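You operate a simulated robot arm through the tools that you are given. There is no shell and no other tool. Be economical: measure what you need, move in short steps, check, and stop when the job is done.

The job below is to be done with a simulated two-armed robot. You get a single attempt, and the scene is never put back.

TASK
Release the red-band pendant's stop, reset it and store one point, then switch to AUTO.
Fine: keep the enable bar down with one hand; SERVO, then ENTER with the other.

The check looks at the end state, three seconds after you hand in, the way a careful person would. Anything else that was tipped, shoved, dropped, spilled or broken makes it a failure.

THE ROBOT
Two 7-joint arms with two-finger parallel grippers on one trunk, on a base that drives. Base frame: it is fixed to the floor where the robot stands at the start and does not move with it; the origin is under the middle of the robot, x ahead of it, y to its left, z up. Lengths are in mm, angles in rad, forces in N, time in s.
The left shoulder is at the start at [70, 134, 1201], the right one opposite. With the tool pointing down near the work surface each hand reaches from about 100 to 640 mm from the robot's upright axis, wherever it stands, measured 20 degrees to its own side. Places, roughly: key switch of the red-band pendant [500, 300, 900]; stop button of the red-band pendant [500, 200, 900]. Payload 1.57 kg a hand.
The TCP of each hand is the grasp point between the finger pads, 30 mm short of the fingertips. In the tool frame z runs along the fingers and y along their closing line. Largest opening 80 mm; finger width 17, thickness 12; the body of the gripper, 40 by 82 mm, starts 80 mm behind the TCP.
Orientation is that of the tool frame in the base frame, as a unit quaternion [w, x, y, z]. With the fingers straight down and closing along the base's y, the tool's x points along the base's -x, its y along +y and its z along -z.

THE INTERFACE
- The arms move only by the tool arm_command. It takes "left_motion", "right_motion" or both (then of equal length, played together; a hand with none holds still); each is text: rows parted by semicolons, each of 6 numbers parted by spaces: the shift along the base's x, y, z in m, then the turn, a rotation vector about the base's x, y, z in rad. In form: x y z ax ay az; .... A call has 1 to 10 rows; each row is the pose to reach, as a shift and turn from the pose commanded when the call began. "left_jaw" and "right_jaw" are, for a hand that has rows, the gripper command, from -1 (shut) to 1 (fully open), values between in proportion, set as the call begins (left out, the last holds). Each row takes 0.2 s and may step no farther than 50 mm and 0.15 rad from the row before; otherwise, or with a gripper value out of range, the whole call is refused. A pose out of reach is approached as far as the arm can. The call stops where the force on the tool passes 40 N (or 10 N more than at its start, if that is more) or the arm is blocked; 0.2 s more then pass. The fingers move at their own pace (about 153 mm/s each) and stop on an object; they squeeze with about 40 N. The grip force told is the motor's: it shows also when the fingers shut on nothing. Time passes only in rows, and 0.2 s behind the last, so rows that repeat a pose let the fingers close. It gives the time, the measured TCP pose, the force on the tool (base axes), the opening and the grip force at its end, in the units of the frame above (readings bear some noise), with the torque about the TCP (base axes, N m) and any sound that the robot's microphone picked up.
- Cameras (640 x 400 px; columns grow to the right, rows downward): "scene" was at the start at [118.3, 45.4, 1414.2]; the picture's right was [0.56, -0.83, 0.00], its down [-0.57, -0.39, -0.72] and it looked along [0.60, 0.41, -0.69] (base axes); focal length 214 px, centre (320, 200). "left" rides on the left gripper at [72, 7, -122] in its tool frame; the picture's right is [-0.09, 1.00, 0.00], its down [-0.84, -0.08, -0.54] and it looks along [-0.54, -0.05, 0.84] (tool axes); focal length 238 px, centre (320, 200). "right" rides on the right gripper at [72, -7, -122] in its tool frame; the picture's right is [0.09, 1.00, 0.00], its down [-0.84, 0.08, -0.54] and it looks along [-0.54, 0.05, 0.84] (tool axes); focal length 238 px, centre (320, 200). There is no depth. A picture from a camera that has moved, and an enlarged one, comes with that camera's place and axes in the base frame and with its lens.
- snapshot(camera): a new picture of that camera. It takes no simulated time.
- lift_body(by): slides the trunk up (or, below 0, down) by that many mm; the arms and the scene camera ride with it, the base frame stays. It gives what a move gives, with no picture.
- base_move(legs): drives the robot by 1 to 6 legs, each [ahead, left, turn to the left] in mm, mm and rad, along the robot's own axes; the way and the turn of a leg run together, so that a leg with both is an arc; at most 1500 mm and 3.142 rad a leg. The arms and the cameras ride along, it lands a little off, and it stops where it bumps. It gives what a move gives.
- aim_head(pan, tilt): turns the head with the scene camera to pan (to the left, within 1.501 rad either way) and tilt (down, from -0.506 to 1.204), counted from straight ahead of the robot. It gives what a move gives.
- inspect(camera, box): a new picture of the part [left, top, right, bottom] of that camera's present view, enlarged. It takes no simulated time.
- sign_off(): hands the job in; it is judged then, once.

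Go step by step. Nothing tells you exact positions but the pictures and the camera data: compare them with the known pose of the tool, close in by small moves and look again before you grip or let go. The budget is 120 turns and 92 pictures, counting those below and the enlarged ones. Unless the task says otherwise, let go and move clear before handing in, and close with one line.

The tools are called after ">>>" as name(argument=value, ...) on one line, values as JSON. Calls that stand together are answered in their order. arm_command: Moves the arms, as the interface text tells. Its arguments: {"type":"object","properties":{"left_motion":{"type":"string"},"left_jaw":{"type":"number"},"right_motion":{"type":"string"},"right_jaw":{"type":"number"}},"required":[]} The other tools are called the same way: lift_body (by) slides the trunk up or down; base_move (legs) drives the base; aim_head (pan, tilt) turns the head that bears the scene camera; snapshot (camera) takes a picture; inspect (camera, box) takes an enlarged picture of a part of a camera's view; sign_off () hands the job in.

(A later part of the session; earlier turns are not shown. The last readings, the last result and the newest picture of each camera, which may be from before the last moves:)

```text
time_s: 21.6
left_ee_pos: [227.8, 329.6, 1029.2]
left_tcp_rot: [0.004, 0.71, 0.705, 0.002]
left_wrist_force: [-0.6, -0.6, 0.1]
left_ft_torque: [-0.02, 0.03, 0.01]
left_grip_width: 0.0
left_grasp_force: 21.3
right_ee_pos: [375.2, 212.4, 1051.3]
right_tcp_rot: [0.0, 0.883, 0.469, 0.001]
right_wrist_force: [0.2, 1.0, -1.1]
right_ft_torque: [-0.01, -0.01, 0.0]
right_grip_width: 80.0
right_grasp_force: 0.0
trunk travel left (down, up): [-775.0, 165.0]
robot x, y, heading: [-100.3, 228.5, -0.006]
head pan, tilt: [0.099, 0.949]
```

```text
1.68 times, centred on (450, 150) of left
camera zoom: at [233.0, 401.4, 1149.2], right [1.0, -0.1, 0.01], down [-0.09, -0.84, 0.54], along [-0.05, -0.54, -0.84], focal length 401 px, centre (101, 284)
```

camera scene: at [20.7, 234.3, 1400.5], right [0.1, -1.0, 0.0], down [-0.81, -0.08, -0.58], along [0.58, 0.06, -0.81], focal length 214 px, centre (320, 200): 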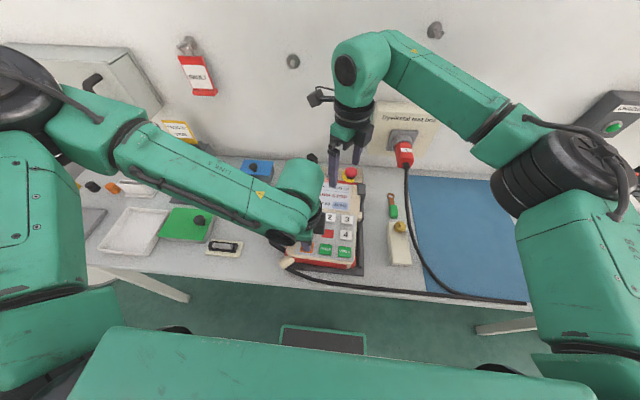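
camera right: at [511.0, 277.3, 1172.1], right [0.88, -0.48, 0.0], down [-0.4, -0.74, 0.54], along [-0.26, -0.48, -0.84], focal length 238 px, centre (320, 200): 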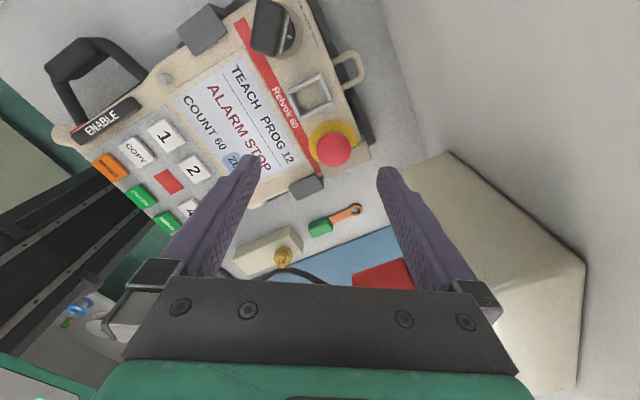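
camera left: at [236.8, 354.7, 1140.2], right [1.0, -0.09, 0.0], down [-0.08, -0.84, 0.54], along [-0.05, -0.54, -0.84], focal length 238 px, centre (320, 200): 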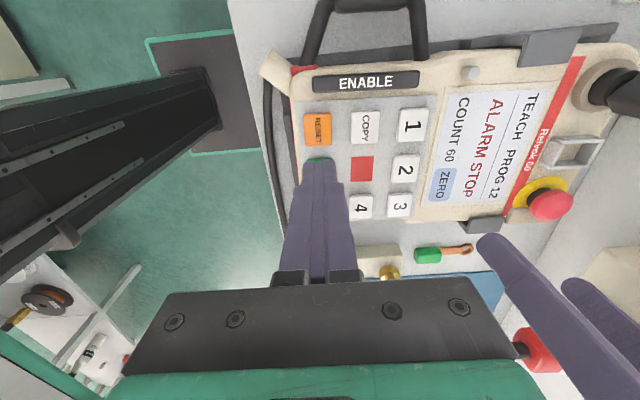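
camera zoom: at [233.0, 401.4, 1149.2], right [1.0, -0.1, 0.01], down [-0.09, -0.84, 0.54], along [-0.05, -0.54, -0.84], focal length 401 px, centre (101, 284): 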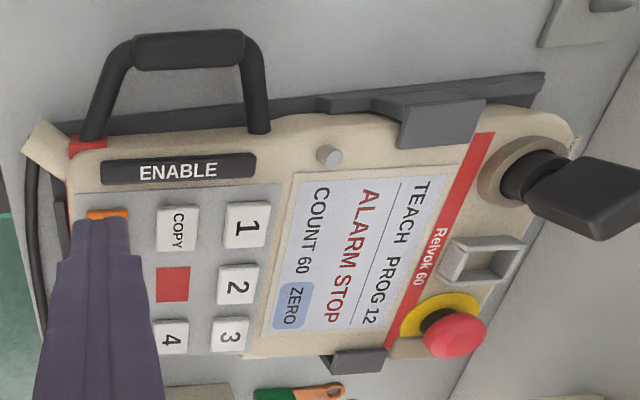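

It still reads ALARM STOP, so the stop isn't released yet. I'll bring the right hand back over the stop with its fingers along x.

>>> arm_command(right_motion="0.025 -0.005 0 0 0 0.14; 0.05 -0.01 0 0 0 0.28; 0.075 -0.015 0 0 0 0.42; 0.1 -0.02 -0.02 0 0 0.56; 0.1 -0.02 -0.05 0 0 0.59")

>>> snapshot(camera="right")

```text
time_s: 22.8
left_ee_pos: [228.6, 327.0, 1027.4]
left_tcp_rot: [0.002, 0.709, 0.705, 0.003]
left_wrist_force: [-0.1, -0.5, 0.5]
left_ft_torque: [0.01, -0.01, 0.01]
left_grip_width: 0.4
left_grasp_force: 21.2
right_ee_pos: [476.2, 191.2, 999.9]
right_tcp_rot: [0.0, 0.707, 0.707, 0.0]
right_wrist_force: [-0.6, 0.0, -0.3]
right_ft_torque: [0.02, 0.02, 0.02]
right_grip_width: 79.8
right_grasp_force: 0.1
trunk travel left (down, up): [-775.0, 165.0]
robot x, y, heading: [-96.0, 226.9, 0.001]
head pan, tilt: [0.099, 0.949]
```

```text
52 pictures are left
camera right: at [470.8, 264.2, 1120.5], right [1.0, 0.09, 0.0], down [0.08, -0.84, 0.54], along [0.05, -0.54, -0.84], focal length 238 px, centre (320, 200)
```

right: 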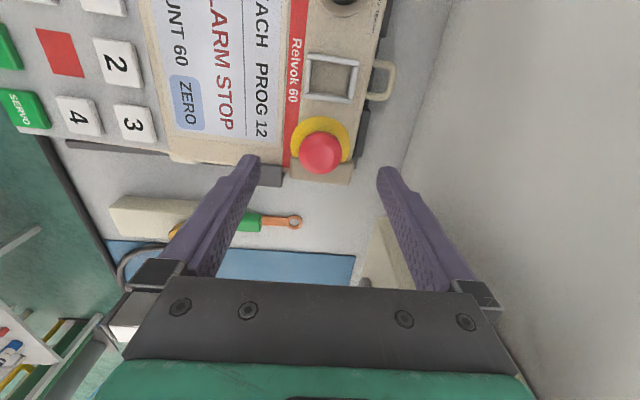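

The cap is at about (478, 190) with the TCP about 2 mm off. I'll correct, descend and grip again.

>>> arm_command(right_motion="0 -0.002 -0.025 0 0 0; 0 -0.002 -0.045 0 0 0; 0 -0.002 -0.051 0 0 0; 0 -0.002 -0.051 0 0 0")

>>> arm_command(right_motion="0 0 0 0 0 0; 0 0 0 0 0 0; 0 0 0 0 0 0", right_jaw=-1)

>>> inspect(camera="right", box=[230, 100, 410, 230])

```text
time_s: 23.8
left_ee_pos: [228.7, 329.1, 1028.2]
left_tcp_rot: [0.002, 0.709, 0.706, 0.002]
left_wrist_force: [0.5, -0.1, 0.3]
left_ft_torque: [-0.01, -0.01, 0.01]
left_grip_width: 0.0
left_grasp_force: 21.6
right_ee_pos: [475.2, 186.1, 950.3]
right_tcp_rot: [0.0, 0.709, 0.706, 0.0]
right_wrist_force: [-0.5, -0.4, 0.2]
right_ft_torque: [0.02, -0.02, -0.03]
right_grip_width: 79.9
right_grasp_force: 0.0
trunk travel left (down, up): [-775.0, 165.0]
robot x, y, heading: [-97.1, 227.3, -0.007]
head pan, tilt: [0.099, 0.949]
```

```text
time_s: 24.6
left_ee_pos: [230.0, 329.8, 1027.6]
left_tcp_rot: [0.002, 0.708, 0.706, 0.003]
left_wrist_force: [0.1, 0.0, -0.2]
left_ft_torque: [0.02, -0.02, -0.02]
left_grip_width: 0.0
left_grasp_force: 21.3
right_ee_pos: [475.6, 185.8, 949.5]
right_tcp_rot: [0.0, 0.708, 0.706, 0.0]
right_wrist_force: [1.8, -0.7, 0.3]
right_ft_torque: [-0.03, -0.32, 0.08]
right_grip_width: 37.0
right_grasp_force: 39.9
trunk travel left (down, up): [-775.0, 165.0]
robot x, y, heading: [-95.2, 226.3, -0.003]
head pan, tilt: [0.099, 0.949]
```

```text
3.08 times, centred on (320, 165) of right
camera zoom: at [471.7, 260.2, 1070.9], right [1.0, 0.09, 0.0], down [0.08, -0.84, 0.54], along [0.05, -0.54, -0.84], focal length 733 px, centre (320, 308)
```

zoom: 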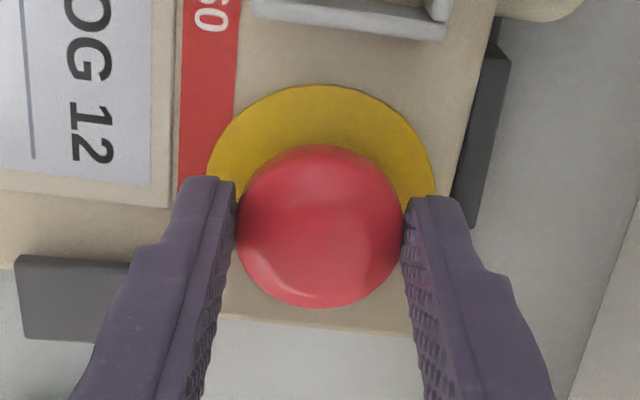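

The cap is gripped again. I'll try a gentle straight pull first, a few mm, watching the force and any sound.

>>> arm_command(right_motion="0 0 0.002 0 0 0; 0 0 0.004 0 0 0; 0 0 0.006 0 0 0")

```text
time_s: 25.4
left_ee_pos: [230.4, 328.0, 1028.2]
left_tcp_rot: [0.001, 0.708, 0.706, 0.004]
left_wrist_force: [-0.6, -0.2, 0.5]
left_ft_torque: [-0.06, -0.01, 0.01]
left_grip_width: 0.0
left_grasp_force: 21.2
right_ee_pos: [476.6, 187.2, 957.1]
right_tcp_rot: [-0.001, 0.708, 0.706, 0.0]
right_wrist_force: [3.0, -1.0, 0.9]
right_ft_torque: [0.04, 0.12, 0.17]
right_grip_width: 36.8
right_grasp_force: 40.1
trunk travel left (down, up): [-775.0, 165.0]
robot x, y, heading: [-98.6, 228.2, -0.007]
head pan, tilt: [0.099, 0.949]
heard: click
```

A click was heard and the force is low, so the stop pulled out. I'll release it and look.

>>> arm_command(right_motion="0 0 0 0 0 0; 0 0 0 0 0 0; 0 0 0.03 0 0 0; 0 0 0.07 0 0 0; 0 0.02 0.1 0 0 0", right_jaw=1)

>>> inspect(camera="left", box=[260, 40, 640, 260])

>>> inspect(camera="scene", box=[290, 155, 380, 215])

```text
time_s: 26.6
left_ee_pos: [228.5, 329.6, 1028.1]
left_tcp_rot: [0.003, 0.709, 0.706, 0.002]
left_wrist_force: [-0.5, -0.4, -0.1]
left_ft_torque: [-0.03, -0.03, 0.01]
left_grip_width: 0.1
left_grasp_force: 20.8
right_ee_pos: [475.3, 205.8, 1056.7]
right_tcp_rot: [0.001, 0.708, 0.706, 0.0]
right_wrist_force: [-0.7, -0.2, 1.0]
right_ft_torque: [-0.04, -0.01, 0.0]
right_grip_width: 80.1
right_grasp_force: 0.0
trunk travel left (down, up): [-775.0, 165.0]
robot x, y, heading: [-98.0, 227.1, -0.0]
head pan, tilt: [0.099, 0.949]
```

```text
1.68 times, centred on (450, 150) of left
camera zoom: at [233.1, 401.8, 1148.8], right [1.0, -0.1, 0.01], down [-0.08, -0.84, 0.54], along [-0.05, -0.54, -0.84], focal length 401 px, centre (101, 284)
```

zoom: 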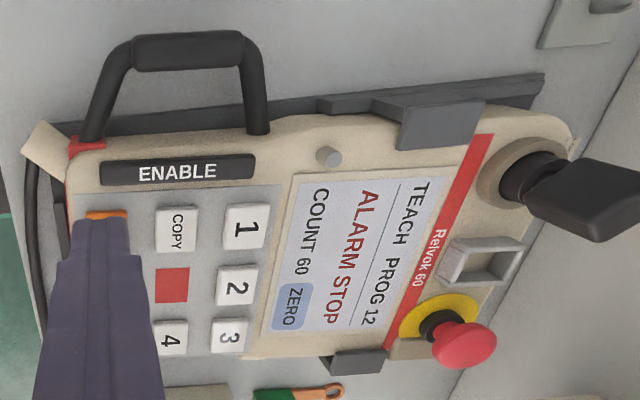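

```text
6.67 times, centred on (335, 185) of scene
camera zoom: at [23.2, 236.4, 1399.8], right [0.1, -1.0, 0.0], down [-0.81, -0.08, -0.58], along [0.58, 0.05, -0.81], focal length 1430 px, centre (220, 300)
```

zoom: 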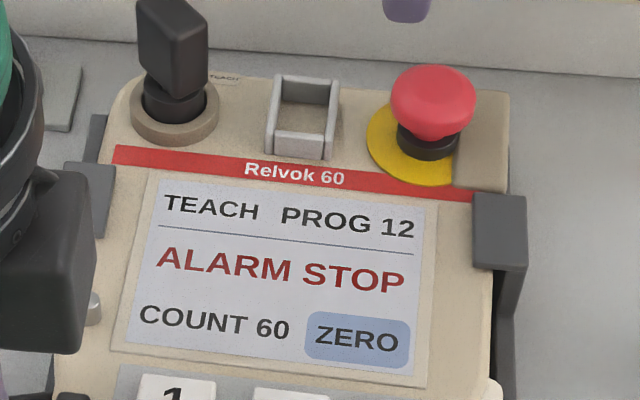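

The cap is up with its stem exposed. Now I'll press RESET again, aiming at (229.5, 289).

>>> arm_command(left_motion="0.001 -0.03 -0.03 0 0 0; 0.001 -0.04 -0.06 0 0 0; 0.001 -0.04 -0.08 0 0 0; 0.001 -0.04 -0.084 0 0 0; 0.001 -0.04 -0.088 0 0 0; 0.001 -0.04 -0.090 0 0 0; 0.001 -0.04 -0.092 0 0 0")

>>> inspect(camera="scene", box=[290, 170, 380, 230])

```text
time_s: 28.4
left_ee_pos: [230.0, 286.1, 940.0]
left_tcp_rot: [0.009, 0.708, 0.706, 0.006]
left_wrist_force: [-4.9, 3.3, 25.7]
left_ft_torque: [0.18, 0.25, 0.05]
left_grip_width: 0.0
left_grasp_force: 21.8
right_ee_pos: [472.2, 205.7, 1058.1]
right_tcp_rot: [0.002, 0.707, 0.707, 0.003]
right_wrist_force: [0.4, -0.2, 1.1]
right_ft_torque: [-0.03, -0.01, -0.03]
right_grip_width: 79.8
right_grasp_force: 0.1
trunk travel left (down, up): [-775.0, 165.0]
robot x, y, heading: [-101.4, 227.4, 0.003]
head pan, tilt: [0.099, 0.949]
heard: click
stopped in row 7 (left hand): the force on the tool passed its limit (the readings are from after the stop); the commanded pose is now the measured one
```

```text
6.67 times, centred on (335, 200) of scene
camera zoom: at [18.6, 234.7, 1400.3], right [0.1, -1.0, 0.0], down [-0.81, -0.08, -0.59], along [0.58, 0.06, -0.81], focal length 1430 px, centre (220, 200)
```

zoom: 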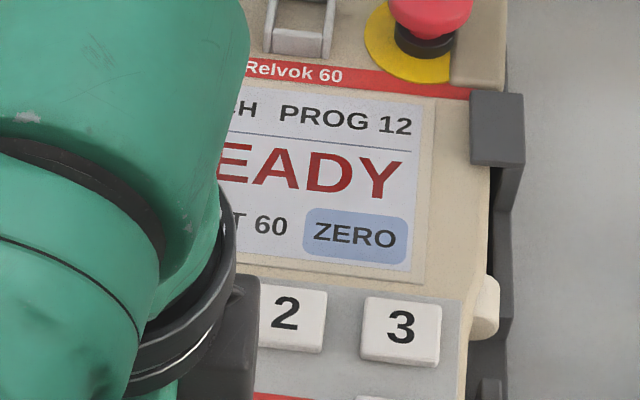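

The display reads READY. The enable bar is at about (273, 327, 915); I'll lift off RESET, move the left hand over the bar and tilt it outward by 0.3 rad so the right hand has room beside it.

>>> arm_command(left_motion="0 0 0.03 0 0 0; 0 0 0.06 -0.1 0 0; 0.02 0.02 0.06 -0.2 0 0; 0.043 0.042 0.06 -0.3 0 0; 0.043 0.042 0.04 -0.3 0 0")

>>> inspect(camera="left", box=[200, 40, 520, 240])

>>> snapshot(camera="scene")

```text
time_s: 29.6
left_ee_pos: [272.8, 328.9, 977.3]
left_tcp_rot: [0.112, 0.7, 0.698, -0.1]
left_wrist_force: [-0.2, -0.6, -0.1]
left_ft_torque: [0.03, -0.03, 0.01]
left_grip_width: 0.1
left_grasp_force: 21.5
right_ee_pos: [475.7, 203.7, 1056.2]
right_tcp_rot: [0.0, 0.708, 0.707, 0.001]
right_wrist_force: [0.4, -0.9, 0.7]
right_ft_torque: [0.01, -0.04, 0.02]
right_grip_width: 79.7
right_grasp_force: 0.1
trunk travel left (down, up): [-775.0, 165.0]
robot x, y, heading: [-100.3, 230.9, -0.004]
head pan, tilt: [0.099, 0.949]
```

```text
2.00 times, centred on (360, 140) of left
camera zoom: at [277.8, 433.5, 1071.6], right [1.0, -0.09, 0.04], down [-0.09, -0.64, 0.77], along [-0.04, -0.77, -0.64], focal length 477 px, centre (240, 320)
```

zoom: 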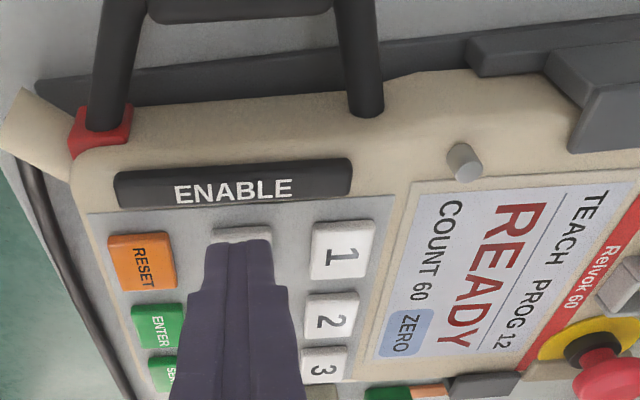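

```text
46 pictures are left
camera scene: at [23.6, 232.6, 1399.9], right [0.1, -1.0, 0.0], down [-0.81, -0.08, -0.58], along [0.58, 0.06, -0.81], focal length 214 px, centre (320, 200)
```

scene: 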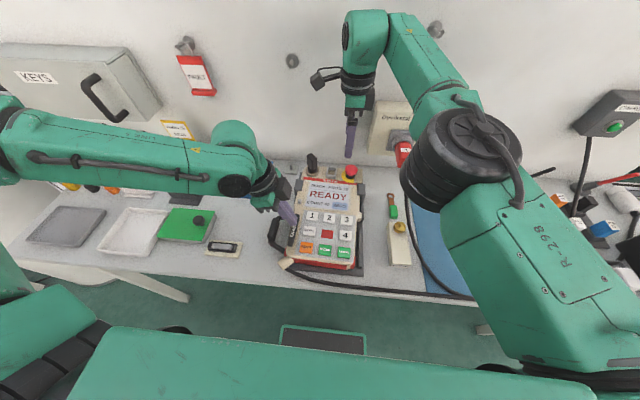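

The left hand sits over the bar, whose centre is confirmed at (272.6, 327.5), and the scene camera can read the display. Next I'll bring the right hand, jaws shut and turned back, over the SERVO area at a safe height.

>>> arm_command(right_motion="-0.024 -0.003 0 0 0 0.15; -0.048 -0.006 0 0 0 0.30; -0.072 -0.009 0 0 0 0.45; -0.096 -0.012 0 0 0 0.60; -0.12 -0.015 0 0 0 0.75; -0.144 -0.018 0 0 0 0.90; -0.168 -0.021 0 0 0 1.05; -0.192 -0.024 0 0 0 1.20; -0.216 -0.027 0 0 0 1.35; -0.24 -0.03 0 0 0 1.5", right_jaw=-1)

>>> snapshot(camera="right")

```text
time_s: 31.8
left_ee_pos: [273.2, 329.1, 976.9]
left_tcp_rot: [0.112, 0.699, 0.699, -0.101]
left_wrist_force: [0.2, -0.6, 0.4]
left_ft_torque: [-0.03, -0.01, -0.01]
left_grip_width: 0.0
left_grasp_force: 21.3
right_ee_pos: [237.1, 173.1, 1055.4]
right_tcp_rot: [0.0, 0.036, 0.999, 0.001]
right_wrist_force: [0.3, 0.1, 1.2]
right_ft_torque: [0.0, -0.02, 0.01]
right_grip_width: 0.0
right_grasp_force: 21.0
trunk travel left (down, up): [-775.0, 165.0]
robot x, y, heading: [-99.0, 225.3, -0.004]
head pan, tilt: [0.099, 0.949]
```

```text
45 pictures are left
camera right: at [165.1, 172.6, 1176.7], right [-0.02, 1.0, 0.0], down [0.84, 0.02, 0.54], along [0.54, 0.01, -0.84], focal length 238 px, centre (320, 200)
```

right: 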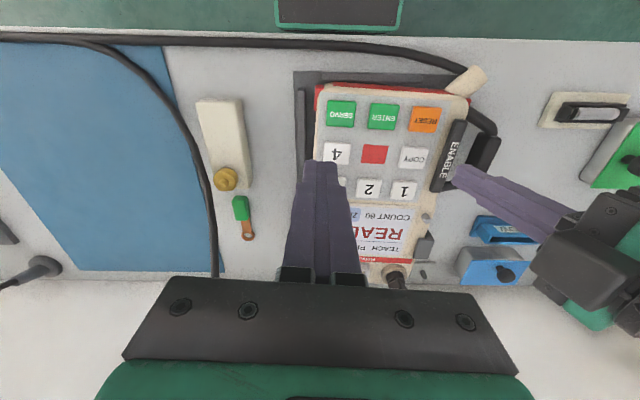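

In the right camera SERVO is at (226, 196) and ENTER at (228, 242), consistent with RESET. I'll lower the right hand above SERVO and the left to just above the bar.

>>> arm_command(right_motion="-0.005 0.01 -0.03 0 0 0.07; -0.011 0.023 -0.06 0 0 0.07; -0.011 0.023 -0.09 0 0 0.07; -0.011 0.023 -0.1 0 0 0.07", left_motion="0 -0.001 -0.01 0 0 0; 0 -0.001 -0.018 0 0 0; 0 -0.001 -0.024 0 0 0; 0 -0.001 -0.026 0 0 0")

>>> inspect(camera="right", box=[230, 80, 490, 240])

>>> inspect(camera="left", box=[240, 80, 440, 205])

```text
time_s: 32.8
left_ee_pos: [277.1, 326.5, 952.4]
left_tcp_rot: [0.111, 0.7, 0.699, -0.1]
left_wrist_force: [-0.7, 0.5, 0.2]
left_ft_torque: [0.02, 0.0, 0.0]
left_grip_width: 0.1
left_grasp_force: 21.7
right_ee_pos: [223.2, 195.6, 956.6]
right_tcp_rot: [0.0, 0.001, 1.0, 0.001]
right_wrist_force: [-0.4, 0.1, 0.0]
right_ft_torque: [-0.02, 0.05, 0.02]
right_grip_width: 0.2
right_grasp_force: 21.7
trunk travel left (down, up): [-775.0, 165.0]
robot x, y, heading: [-99.6, 225.1, -0.006]
head pan, tilt: [0.099, 0.949]
```

```text
2.46 times, centred on (360, 160) of right
camera zoom: at [152.7, 190.0, 1077.2], right [-0.09, 1.0, 0.0], down [0.84, 0.07, 0.54], along [0.54, 0.05, -0.84], focal length 587 px, centre (222, 298)
```

zoom: 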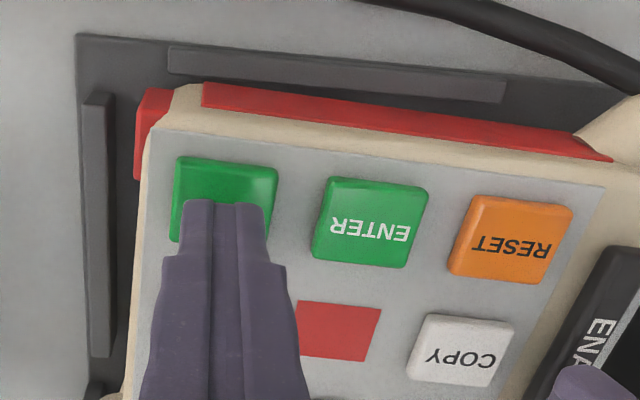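

```text
3.20 times, centred on (340, 142) of left
camera zoom: at [279.6, 431.0, 1046.8], right [1.0, -0.09, 0.04], down [-0.09, -0.64, 0.77], along [-0.04, -0.77, -0.64], focal length 763 px, centre (256, 384)
```

zoom: 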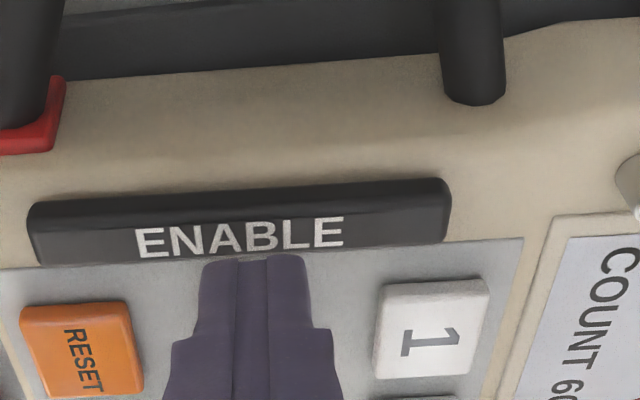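

The right fingertip is over SERVO and the left is just above the bar's inner edge. I'll shift the left 3 mm outward and press down in small steps.

>>> arm_command(left_motion="-0.002 0.003 0 0 0 0; -0.002 0.003 -0.002 0 0 0; -0.002 0.003 -0.004 0 0 0; -0.002 0.003 -0.006 0 0 0; -0.002 0.003 -0.008 0 0 0")

```text
time_s: 34.0
left_ee_pos: [274.5, 329.4, 944.1]
left_tcp_rot: [0.112, 0.699, 0.699, -0.101]
left_wrist_force: [1.3, 2.3, 4.2]
left_ft_torque: [0.04, -0.01, 0.02]
left_grip_width: 0.0
left_grasp_force: 21.2
right_ee_pos: [222.8, 195.2, 956.4]
right_tcp_rot: [0.0, 0.001, 1.0, 0.001]
right_wrist_force: [-0.4, -0.1, 0.6]
right_ft_torque: [0.03, 0.01, -0.01]
right_grip_width: 0.0
right_grasp_force: 20.9
trunk travel left (down, up): [-775.0, 165.0]
robot x, y, heading: [-97.9, 231.5, -0.003]
head pan, tilt: [0.099, 0.949]
heard: click
```

The bar clicked at about 4 N. I'll check the display before pressing SERVO.

>>> inspect(camera="scene", box=[280, 165, 380, 275])

```text
3.64 times, centred on (330, 220) of scene
camera zoom: at [23.7, 234.0, 1399.9], right [0.1, -1.0, 0.0], down [-0.81, -0.08, -0.58], along [0.58, 0.06, -0.81], focal length 780 px, centre (284, 127)
```

zoom: 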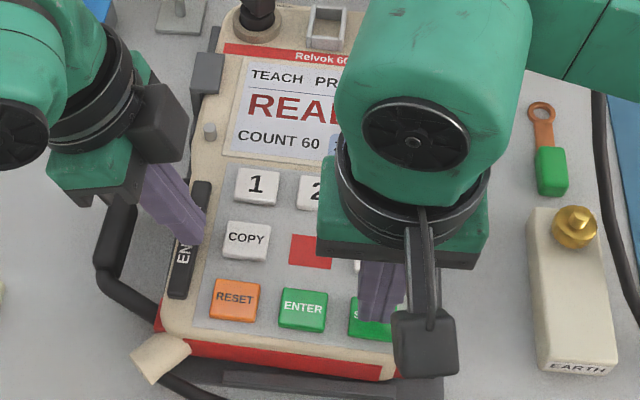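

The enable bar is held. I'll press SERVO with the right hand in small steps, with 1.5 mm more on the bar for margin.

>>> arm_command(right_motion="0.003 0 -0.005 0 0 0; 0.003 0 -0.009 0 0 0; 0.003 0 -0.011 0 0 0; 0.003 0 -0.013 0 0 0; 0.003 0 -0.015 0 0 0; 0.003 0 -0.016 0 0 0", left_motion="0 0 -0.001 0 0 0; 0 0 -0.0015 0 0 0; 0 0 -0.0015 0 0 0; 0 0 -0.0015 0 0 0; 0 0 -0.0015 0 0 0; 0 0 -0.0015 0 0 0")

```text
time_s: 35.4
left_ee_pos: [272.8, 328.8, 943.3]
left_tcp_rot: [0.115, 0.699, 0.698, -0.1]
left_wrist_force: [5.3, 8.0, 21.8]
left_ft_torque: [0.19, -0.19, 0.02]
left_grip_width: 0.0
left_grasp_force: 21.5
right_ee_pos: [225.5, 196.8, 941.5]
right_tcp_rot: [0.001, 0.003, 1.0, 0.0]
right_wrist_force: [0.1, -2.3, 3.0]
right_ft_torque: [-0.05, 0.07, 0.02]
right_grip_width: 0.1
right_grasp_force: 21.9
trunk travel left (down, up): [-775.0, 165.0]
robot x, y, heading: [-99.2, 226.2, -0.003]
head pan, tilt: [0.099, 0.949]
heard: click
```

A click was heard with the right at 3 N and the left bar bottomed at about 22 N. I'll read the display with the left camera.

>>> inspect(camera="left", box=[200, 60, 560, 260])

```text
1.78 times, centred on (380, 160) of left
camera zoom: at [277.1, 433.8, 1037.5], right [1.0, -0.09, 0.05], down [-0.09, -0.64, 0.77], along [-0.04, -0.77, -0.64], focal length 424 px, centre (213, 271)
```

zoom: 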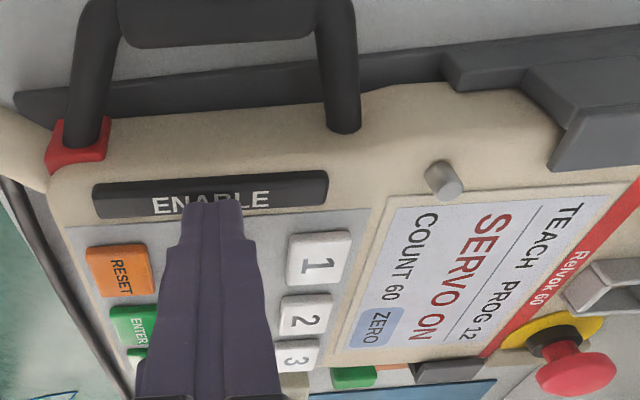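

The display reads SERVO ON. Keeping the bar down, I'll lift the right hand, shift 46 mm to ENTER and press once.

>>> arm_command(right_motion="0 0 0.01 0 0 0; 0 0 0.02 0 0 0; 0.001 0.023 0.02 0 0 0; 0.002 0.046 0.02 0 0 0; 0.002 0.046 0.01 0 0 0; 0.002 0.046 0.006 0 0 0; 0.002 0.046 0.004 0 0 0; 0.002 0.046 0.002 0 0 0; 0.002 0.046 0.001 0 0 0; 0.002 0.046 0.0 0 0 0")

>>> inspect(camera="left", box=[200, 60, 560, 260])

```text
time_s: 37.6
left_ee_pos: [273.7, 328.7, 943.9]
left_tcp_rot: [0.113, 0.7, 0.698, -0.101]
left_wrist_force: [7.8, 6.8, 29.5]
left_ft_torque: [0.16, -0.23, 0.02]
left_grip_width: 0.0
left_grasp_force: 21.5
right_ee_pos: [227.0, 243.7, 941.4]
right_tcp_rot: [0.001, 0.002, 1.0, 0.0]
right_wrist_force: [1.2, -1.3, 3.2]
right_ft_torque: [-0.01, -0.05, -0.01]
right_grip_width: 0.0
right_grasp_force: 20.8
trunk travel left (down, up): [-775.0, 165.0]
robot x, y, heading: [-99.1, 229.3, -0.004]
head pan, tilt: [0.099, 0.949]
heard: click
```

```text
1.78 times, centred on (380, 160) of left
camera zoom: at [277.0, 433.5, 1037.3], right [1.0, -0.09, 0.05], down [-0.09, -0.64, 0.77], along [-0.04, -0.77, -0.64], focal length 424 px, centre (213, 271)
```

zoom: 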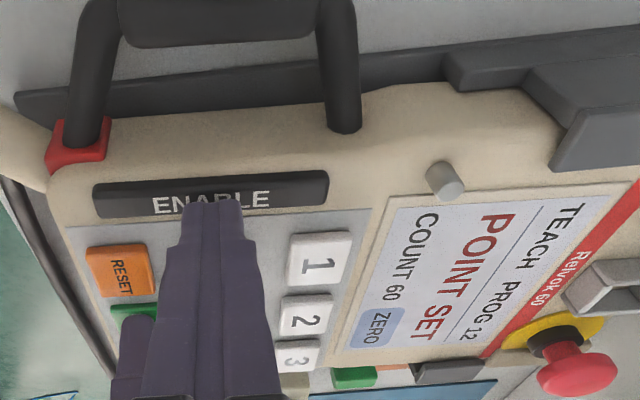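

The display reads POINT SET. I'll lift the right hand off ENTER first, then release the bar, and move the right hand aside.

>>> arm_command(right_motion="0 0 0.02 0 0 0; 0 0 0.05 0 0 0; 0 -0.03 0.09 0 0 0; 0 -0.07 0.12 0 0 0; 0 -0.11 0.14 0 0 0; 0.01 -0.15 0.14 0 0 0; 0.02 -0.19 0.14 0 0 0")

>>> arm_command(left_motion="0 0 0.01 0 0 0; 0 0 0.03 0 0 0; 0 0.01 0.06 0.1 0 0; 0.01 0.01 0.1 0.2 0 0; 0.04 0.0 0.14 0.3 0 0; 0.08 -0.01 0.14 0.3 0 0; 0.12 -0.02 0.14 0.3 0 0", left_jaw=1)

>>> inspect(camera="scene", box=[270, 140, 390, 240])

>>> snapshot(camera="left")

```text
time_s: 39.2
left_ee_pos: [272.8, 328.5, 942.8]
left_tcp_rot: [0.112, 0.699, 0.699, -0.1]
left_wrist_force: [8.6, 6.8, 29.6]
left_ft_torque: [0.17, -0.24, -0.02]
left_grip_width: 0.3
left_grasp_force: 21.2
right_ee_pos: [247.3, 53.5, 1080.2]
right_tcp_rot: [0.001, 0.001, 1.0, 0.001]
right_wrist_force: [-0.5, -0.3, -0.5]
right_ft_torque: [-0.01, 0.02, -0.01]
right_grip_width: 0.1
right_grasp_force: 21.3
trunk travel left (down, up): [-775.0, 165.0]
robot x, y, heading: [-98.9, 225.6, 0.004]
head pan, tilt: [0.099, 0.949]
```

```text
refused: row 5 steps farther than a row can; nothing moved
```

```text
4.00 times, centred on (330, 190) of scene
camera zoom: at [22.1, 233.5, 1400.1], right [0.1, -1.0, 0.0], down [-0.81, -0.08, -0.58], along [0.58, 0.06, -0.81], focal length 858 px, centre (280, 240)
```

zoom: 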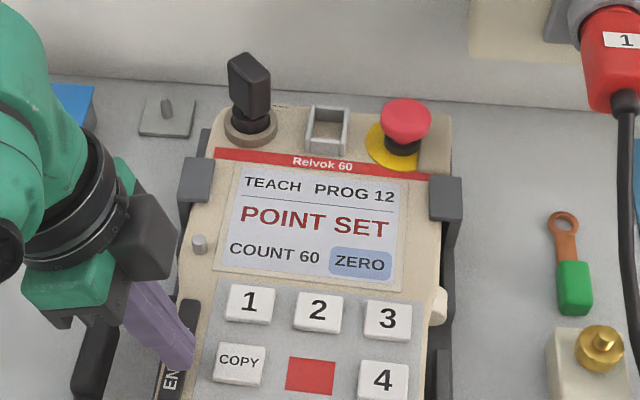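

```text
38 pictures are left
camera left: at [276.8, 433.3, 1037.3], right [1.0, -0.09, 0.05], down [-0.09, -0.64, 0.76], along [-0.04, -0.77, -0.64], focal length 238 px, centre (320, 200)
```

left: 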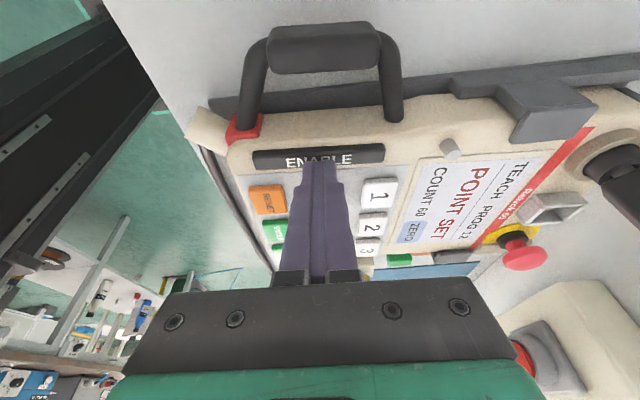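

The right hand is clear, but the left lift was refused for too large a step. I'll redo it with smaller steps.

>>> arm_command(left_motion="0 0 0.01 0 0 0; 0 0 0.035 0.05 0 0; 0 0.01 0.07 0.12 0 0; 0.01 0.01 0.105 0.2 0 0; 0.035 0.0 0.135 0.3 0 0; 0.08 -0.01 0.14 0.3 0 0; 0.125 -0.02 0.14 0.3 0 0")

>>> snapshot(camera="left")

>>> inspect(camera="scene", box=[290, 140, 370, 230])

```text
time_s: 40.8
left_ee_pos: [389.7, 323.5, 1080.4]
left_tcp_rot: [0.007, 0.708, 0.706, 0.004]
left_wrist_force: [0.1, -0.5, 0.5]
left_ft_torque: [-0.01, 0.04, -0.01]
left_grip_width: 0.1
left_grasp_force: 21.4
left hand out of reach, approached as far as the arm can: row 7
right_ee_pos: [250.9, 55.7, 1078.0]
right_tcp_rot: [-0.001, 0.002, 1.0, 0.001]
right_wrist_force: [-0.2, 0.1, -0.3]
right_ft_torque: [-0.02, 0.0, -0.03]
right_grip_width: 0.2
right_grasp_force: 21.1
trunk travel left (down, up): [-775.0, 165.0]
robot x, y, heading: [-98.2, 228.7, -0.001]
head pan, tilt: [0.099, 0.949]
```

```text
37 pictures are left
camera left: at [393.1, 395.3, 1201.8], right [1.0, -0.09, 0.02], down [-0.09, -0.83, 0.54], along [-0.04, -0.54, -0.84], focal length 238 px, centre (320, 200)
```

left: 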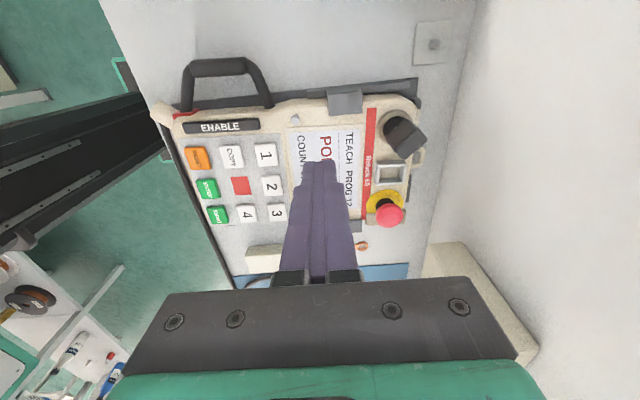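

```text
4.44 times, centred on (330, 185) of scene
camera zoom: at [26.9, 235.0, 1399.5], right [0.1, -1.0, 0.0], down [-0.81, -0.08, -0.58], along [0.58, 0.06, -0.81], focal length 953 px, centre (276, 267)
```

zoom: 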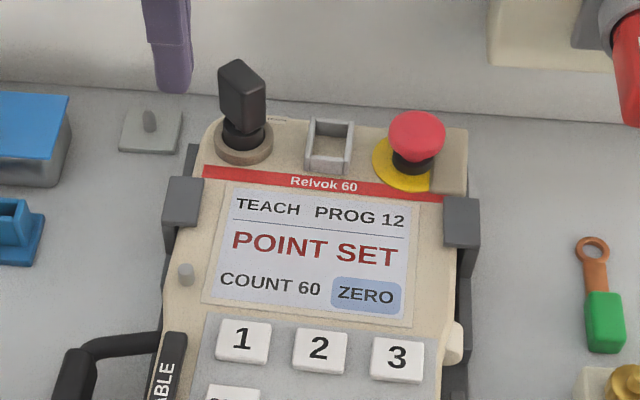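

The left arm is near its reach limit here, so I'll drive forward 100 mm again with both hands high, then look down on the key.

>>> base_move(legs=[[95, 0, 0]])

>>> arm_command(left_motion="0 -0.03 0 0 0 0; 0 -0.06 0 0 0 0; -0.01 -0.085 0 0 0 0")

>>> snapshot(camera="left")

```text
time_s: 41.9
left_ee_pos: [481.5, 320.5, 1083.8]
left_tcp_rot: [0.008, 0.709, 0.706, 0.005]
left_wrist_force: [-0.3, -0.7, 0.0]
left_ft_torque: [-0.02, 0.01, 0.02]
left_grip_width: 0.0
left_grasp_force: 20.8
right_ee_pos: [341.6, 52.5, 1079.5]
right_tcp_rot: [0.001, 0.003, 1.0, 0.001]
right_wrist_force: [-0.1, 0.2, -0.6]
right_ft_torque: [-0.02, 0.0, -0.01]
right_grip_width: 0.2
right_grasp_force: 21.2
trunk travel left (down, up): [-775.0, 165.0]
robot x, y, heading: [-4.8, 227.0, -0.005]
head pan, tilt: [0.099, 0.949]
```

```text
time_s: 42.7
left_ee_pos: [442.2, 287.8, 1083.3]
left_tcp_rot: [0.007, 0.708, 0.706, 0.004]
left_wrist_force: [-0.4, 0.5, -0.3]
left_ft_torque: [0.02, 0.01, 0.04]
left_grip_width: 0.0
left_grasp_force: 21.5
left hand out of reach, approached as far as the arm can: row 1, 2, 3
right_ee_pos: [344.4, 53.0, 1078.1]
right_tcp_rot: [0.0, 0.003, 1.0, 0.001]
right_wrist_force: [0.1, -0.1, -0.8]
right_ft_torque: [-0.02, 0.01, 0.01]
right_grip_width: 0.2
right_grasp_force: 21.2
trunk travel left (down, up): [-775.0, 165.0]
robot x, y, heading: [-1.3, 224.7, -0.007]
head pan, tilt: [0.099, 0.949]
```

```text
35 pictures are left
camera left: at [447.2, 360.7, 1204.2], right [1.0, -0.1, 0.02], down [-0.09, -0.83, 0.55], along [-0.04, -0.54, -0.84], focal length 238 px, centre (320, 200)
```

left: 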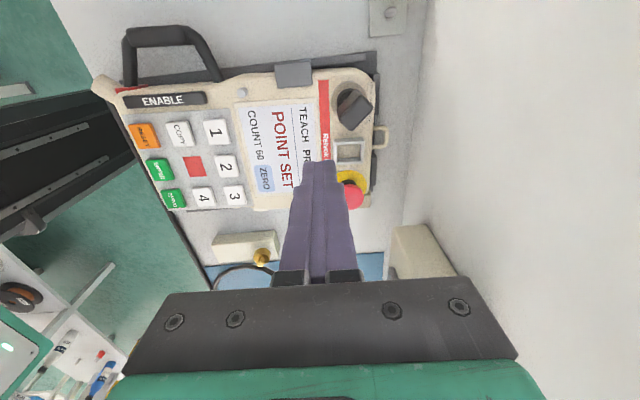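

The left wrist is limited at this turn. I'll zoom in on the key to get its blade orientation.

>>> inspect(camera="left", box=[310, 75, 400, 145])

```text
5.71 times, centred on (355, 110) of left
camera zoom: at [447.2, 360.7, 1204.2], right [1.0, -0.1, 0.02], down [-0.09, -0.83, 0.55], along [-0.04, -0.54, -0.84], focal length 1362 px, centre (120, 714)
```

zoom: 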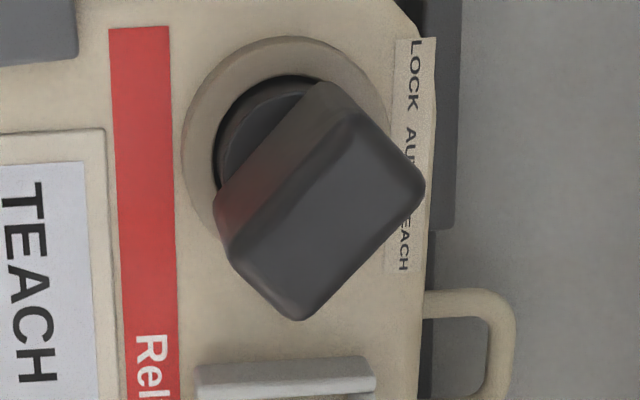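

The label reads LOCK / AUTO / TEACH, with AUTO in the middle, so I must turn about one step (~45°) counter-clockwise and not reach LOCK. The bow is about 17×32 mm with its long axis at about +45°. I'll turn the left hand to +45°, jaws open, above the key.

>>> arm_command(left_motion="0.002 0.002 0 0 0 0.14; 0.004 0.004 0 0 0 0.28; 0.006 0.006 0 0 0 0.42; 0.009 0.009 0 0 0 0.56; 0.012 0.011 0 0 0 0.70; 0.016 0.013 0 0 0 0.84; 0.02 0.015 0 0 0 0.98; 0.03 0.017 0 0 0 1.12; 0.036 0.017 0 0 0 1.26", left_jaw=1)

>>> arm_command(left_motion="0 0 0 0 0 0.14; 0 0 0 0 0 0.28; 0 0 0 0 0 0.42; 0 0 0 0 0 0.56; 0 0 0 0 0 0.70; 0 0 0 0 0 0.84; 0 0 0 0 0 0.98; 0 0 0 0 0 1.1")

>>> snapshot(camera="left")

```text
time_s: 44.7
left_ee_pos: [473.0, 317.0, 1080.7]
left_tcp_rot: [0.004, 0.156, 0.988, 0.007]
left_wrist_force: [0.6, 0.1, 0.5]
left_ft_torque: [0.03, -0.04, 0.01]
left_grip_width: 80.2
left_grasp_force: 0.1
left hand out of reach, approached as far as the arm can: row 8, 9
right_ee_pos: [343.9, 53.1, 1078.1]
right_tcp_rot: [0.0, 0.002, 1.0, 0.002]
right_wrist_force: [0.2, 1.0, -0.2]
right_ft_torque: [-0.01, -0.02, 0.01]
right_grip_width: 0.0
right_grasp_force: 21.5
trunk travel left (down, up): [-775.0, 165.0]
robot x, y, heading: [-0.7, 227.7, -0.007]
head pan, tilt: [0.099, 0.949]
```

```text
time_s: 46.5
left_ee_pos: [471.2, 319.8, 1079.1]
left_tcp_rot: [-0.002, -0.383, 0.924, 0.009]
left_wrist_force: [-0.3, -0.8, -0.2]
left_ft_torque: [-0.01, -0.02, 0.0]
left_grip_width: 79.8
left_grasp_force: 0.1
right_ee_pos: [344.4, 52.4, 1078.8]
right_tcp_rot: [0.0, 0.002, 1.0, 0.0]
right_wrist_force: [0.0, 0.5, 0.1]
right_ft_torque: [0.01, 0.05, -0.05]
right_grip_width: 0.2
right_grasp_force: 21.4
trunk travel left (down, up): [-775.0, 165.0]
robot x, y, heading: [-0.2, 229.0, -0.003]
head pan, tilt: [0.099, 0.949]
```

```text
33 pictures are left
camera left: at [415.8, 270.6, 1200.2], right [-0.64, 0.77, 0.02], down [0.65, 0.53, 0.54], along [0.41, 0.36, -0.84], focal length 238 px, centre (320, 200)
```

left: 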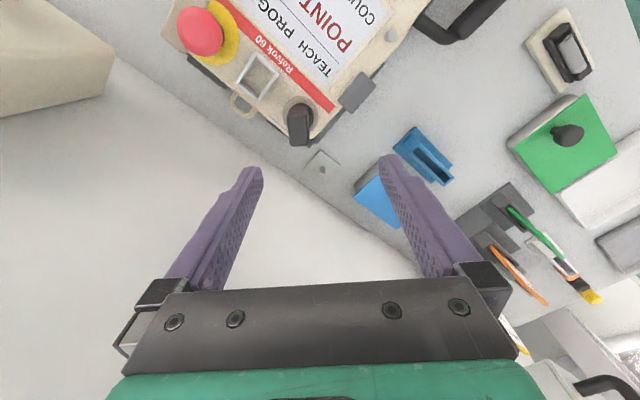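

The hand is at +45°. I'll zoom in to locate the key relative to the fingers.

>>> inspect(camera="left", box=[250, 80, 350, 155])

```text
5.33 times, centred on (300, 118) of left
camera zoom: at [415.8, 270.6, 1200.2], right [-0.64, 0.77, 0.02], down [0.65, 0.53, 0.54], along [0.41, 0.36, -0.84], focal length 1271 px, centre (427, 640)
```

zoom: 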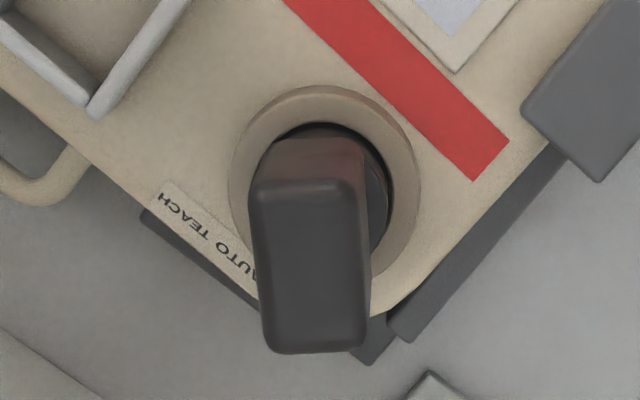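

The key axis is at about (481, 302) and the bow is square to the jaws. I'll move over it with the opening reduced to ~50 mm and descend partway.

>>> arm_command(left_motion="0.0095 -0.016 0 0 0 0; 0.0095 -0.016 -0.03 0 0 0; 0.0095 -0.016 -0.06 0 0 0; 0.0095 -0.016 -0.075 0 0 0", left_jaw=0.25)

>>> inspect(camera="left", box=[220, 80, 420, 220])

```text
time_s: 47.5
left_ee_pos: [464.3, 321.7, 1007.5]
left_tcp_rot: [-0.002, -0.382, 0.924, 0.009]
left_wrist_force: [0.6, 0.1, 0.0]
left_ft_torque: [-0.02, 0.01, 0.02]
left_grip_width: 50.0
left_grasp_force: 0.1
left hand out of reach, approached as far as the arm can: row 1, 2, 3, 4
right_ee_pos: [345.1, 53.4, 1078.0]
right_tcp_rot: [0.0, 0.003, 1.0, 0.001]
right_wrist_force: [-0.2, -0.4, -0.5]
right_ft_torque: [-0.01, -0.04, -0.01]
right_grip_width: 0.0
right_grasp_force: 21.4
trunk travel left (down, up): [-775.0, 165.0]
robot x, y, heading: [-3.6, 229.2, -0.005]
head pan, tilt: [0.099, 0.949]
```

```text
2.86 times, centred on (320, 150) of left
camera zoom: at [409.1, 274.1, 1128.3], right [-0.64, 0.77, 0.02], down [0.65, 0.53, 0.54], along [0.41, 0.36, -0.84], focal length 681 px, centre (320, 343)
```

zoom: 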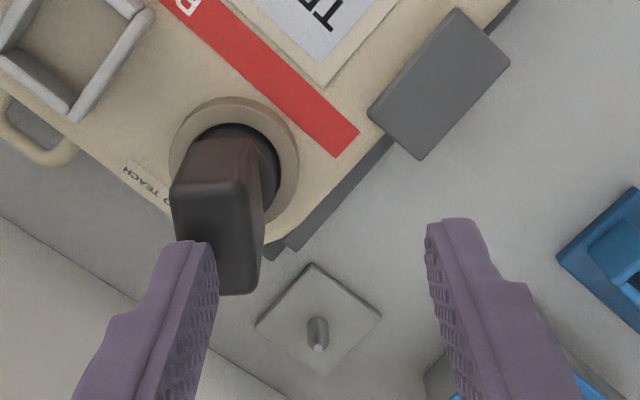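

The left arm is stuck in an awkward posture here, so the right arm, which worked fine at the stop, should turn the key. I'll raise and retract the left hand, then shift the base 110 mm left so the key sits where the stop did for the right arm.

>>> arm_command(left_motion="-0.005 0.005 0.04 0 0 0; -0.01 0.01 0.085 0 0 0; -0.03 0.04 0.11 0 0 -0.14; -0.05 0.075 0.13 0 0 -0.28; -0.07 0.11 0.15 0 0 -0.42; -0.09 0.15 0.16 0 0 -0.56; -0.11 0.19 0.16 0 0 -0.7")

>>> base_move(legs=[[0, 110, 0]])

>>> snapshot(camera="scene")

```text
time_s: 49.1
left_ee_pos: [353.1, 511.2, 1171.2]
left_tcp_rot: [0.003, -0.04, 0.999, 0.008]
left_wrist_force: [-0.8, 0.2, -0.7]
left_ft_torque: [-0.01, -0.01, 0.03]
left_grip_width: 50.2
left_grasp_force: 0.0
right_ee_pos: [343.7, 54.4, 1079.7]
right_tcp_rot: [0.001, 0.002, 1.0, 0.0]
right_wrist_force: [0.3, 0.6, -0.4]
right_ft_torque: [-0.02, 0.02, 0.02]
right_grip_width: 0.0
right_grasp_force: 21.3
trunk travel left (down, up): [-775.0, 165.0]
robot x, y, heading: [-1.8, 223.4, -0.004]
head pan, tilt: [0.099, 0.949]
```

```text
time_s: 50.3
left_ee_pos: [352.2, 615.7, 1171.8]
left_tcp_rot: [0.002, -0.042, 0.999, 0.009]
left_wrist_force: [-0.6, 0.5, 0.6]
left_ft_torque: [0.01, 0.02, -0.02]
left_grip_width: 49.8
left_grasp_force: 0.2
right_ee_pos: [345.3, 159.8, 1078.6]
right_tcp_rot: [0.001, 0.001, 1.0, 0.002]
right_wrist_force: [-0.3, 0.9, -0.6]
right_ft_torque: [0.06, -0.01, 0.0]
right_grip_width: 0.1
right_grasp_force: 21.0
trunk travel left (down, up): [-775.0, 165.0]
robot x, y, heading: [-5.2, 336.4, -0.004]
head pan, tilt: [0.099, 0.949]
```

```text
30 pictures are left
camera scene: at [119.8, 338.2, 1399.8], right [0.1, -1.0, 0.0], down [-0.81, -0.08, -0.58], along [0.58, 0.06, -0.81], focal length 214 px, centre (320, 200)
```

scene: 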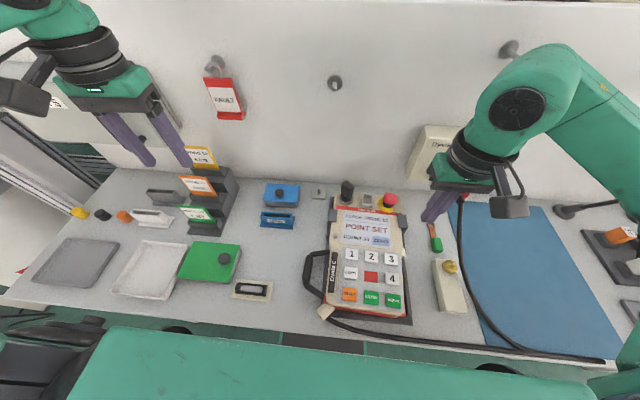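

I'll now bring the right hand over the key, turning it −2.356 rad in two calls at safe height.

>>> arm_command(right_motion="0.014 0.014 0 0 0 -0.14; 0.028 0.028 0 0 0 -0.28; 0.042 0.042 0 0 0 -0.42; 0.056 0.056 0 0 0 -0.56; 0.07 0.07 0 0 0 -0.7; 0.084 0.084 0 0 0 -0.84; 0.098 0.1 0 0 0 -0.98; 0.11 0.115 0 0 0 -1.12; 0.122 0.13 0 0 0 -1.26; 0.136 0.142 0 0 0 -1.4", right_jaw=0.25)

>>> arm_command(right_motion="0 0 0 0 0 -0.14; 0 0 0 0 0 -0.28; 0 0 0 0 0 -0.42; 0 0 0 0 0 -0.56; 0 0 0 0 0 -0.7; 0 0 0 0 0 -0.84; 0 0 0 0 0 -0.956")

>>> snapshot(camera="right")

```text
time_s: 52.5
left_ee_pos: [352.5, 618.4, 1171.6]
left_tcp_rot: [0.001, -0.043, 0.999, 0.009]
left_wrist_force: [0.4, -0.3, 0.2]
left_ft_torque: [-0.02, -0.02, -0.02]
left_grip_width: 49.8
left_grasp_force: 0.1
right_ee_pos: [482.7, 305.3, 1080.0]
right_tcp_rot: [0.0, 0.646, 0.763, 0.001]
right_wrist_force: [1.0, 0.4, 1.8]
right_ft_torque: [-0.01, 0.01, 0.0]
right_grip_width: 50.1
right_grasp_force: 0.1
trunk travel left (down, up): [-775.0, 165.0]
robot x, y, heading: [-4.4, 336.2, 0.001]
head pan, tilt: [0.099, 0.949]
```

```text
time_s: 54.1
left_ee_pos: [352.6, 617.2, 1170.7]
left_tcp_rot: [0.001, -0.043, 0.999, 0.009]
left_wrist_force: [0.3, 0.5, 0.5]
left_ft_torque: [0.02, -0.01, -0.03]
left_grip_width: 50.0
left_grasp_force: 0.1
right_ee_pos: [481.3, 303.9, 1080.2]
right_tcp_rot: [0.001, 0.925, 0.381, 0.0]
right_wrist_force: [0.0, -0.3, -1.1]
right_ft_torque: [0.0, 0.01, 0.0]
right_grip_width: 49.9
right_grasp_force: 0.1
trunk travel left (down, up): [-775.0, 165.0]
robot x, y, heading: [-3.1, 337.8, -0.0]
head pan, tilt: [0.099, 0.949]
```

```text
29 pictures are left
camera right: at [528.7, 360.3, 1200.8], right [0.77, -0.64, 0.0], down [-0.54, -0.64, 0.54], along [-0.35, -0.42, -0.84], focal length 238 px, centre (320, 200)
```

right: 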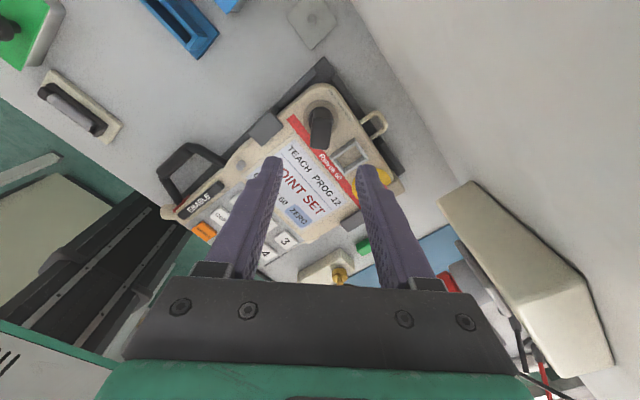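

The reach is fine here. I'll zoom in on the key before descending.

>>> inspect(camera="right", box=[270, 80, 370, 155])

```text
5.33 times, centred on (320, 118) of right
camera zoom: at [528.7, 360.3, 1200.8], right [0.77, -0.64, 0.0], down [-0.54, -0.64, 0.54], along [-0.35, -0.42, -0.84], focal length 1271 px, centre (320, 640)
```

zoom: 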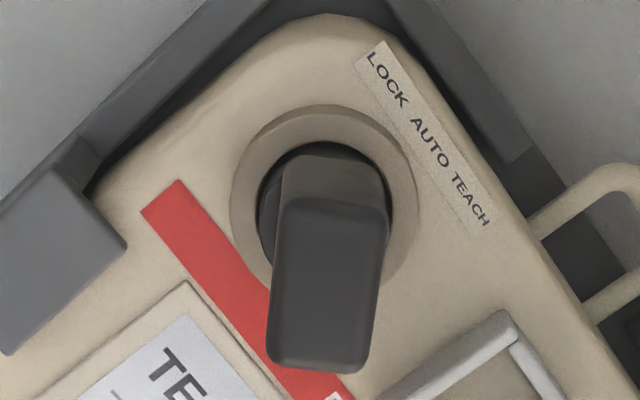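

The key axis at about (483, 303) matches the TCP within 1.5 mm. Now I'll descend to TCP z≈954.

>>> arm_command(right_motion="0.0005 -0.0015 -0.04 0 0 0; 0.0005 -0.0015 -0.08 0 0 0; 0.0005 -0.0015 -0.105 0 0 0; 0.0005 -0.0015 -0.12 0 0 0; 0.0005 -0.0015 -0.126 0 0 0")

>>> inspect(camera="right", box=[230, 100, 410, 230])

>>> inspect(camera="scene", box=[310, 150, 410, 230])

```text
time_s: 55.3
left_ee_pos: [352.6, 617.4, 1170.7]
left_tcp_rot: [0.001, -0.043, 0.999, 0.009]
left_wrist_force: [-0.7, -0.4, -0.5]
left_ft_torque: [0.01, 0.0, -0.01]
left_grip_width: 49.8
left_grasp_force: 0.0
right_ee_pos: [484.0, 299.8, 951.2]
right_tcp_rot: [0.0, 0.924, 0.382, 0.0]
right_wrist_force: [0.9, 0.1, 0.2]
right_ft_torque: [0.0, 0.0, 0.02]
right_grip_width: 49.8
right_grasp_force: 0.2
trunk travel left (down, up): [-775.0, 165.0]
robot x, y, heading: [-0.8, 336.1, -0.007]
head pan, tilt: [0.099, 0.949]
```

```text
3.08 times, centred on (320, 165) of right
camera zoom: at [530.7, 357.7, 1073.1], right [0.77, -0.64, 0.0], down [-0.54, -0.64, 0.54], along [-0.35, -0.42, -0.84], focal length 733 px, centre (320, 308)
```

zoom: 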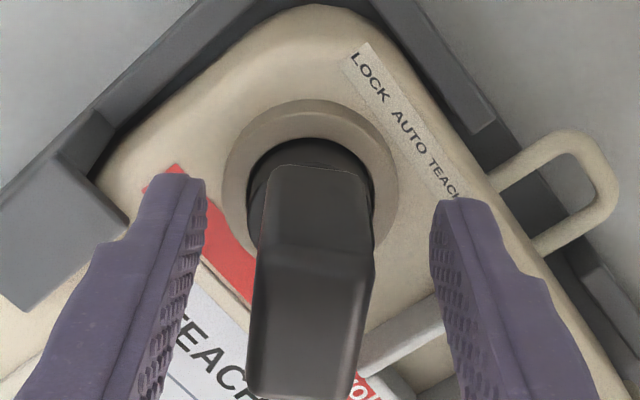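

```text
5.00 times, centred on (360, 190) of scene
camera zoom: at [120.2, 340.4, 1399.8], right [0.1, -1.0, 0.0], down [-0.81, -0.08, -0.58], along [0.58, 0.06, -0.81], focal length 1072 px, centre (120, 250)
```

zoom: 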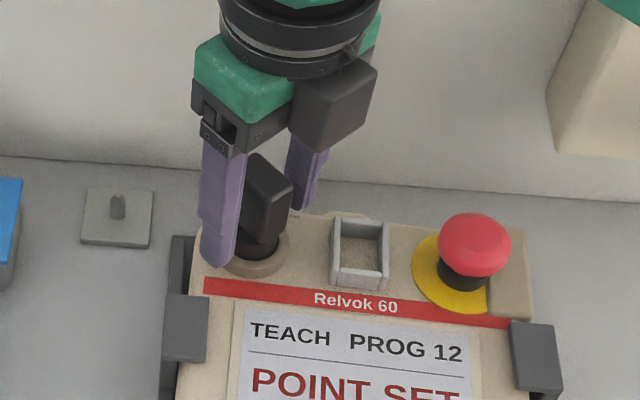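

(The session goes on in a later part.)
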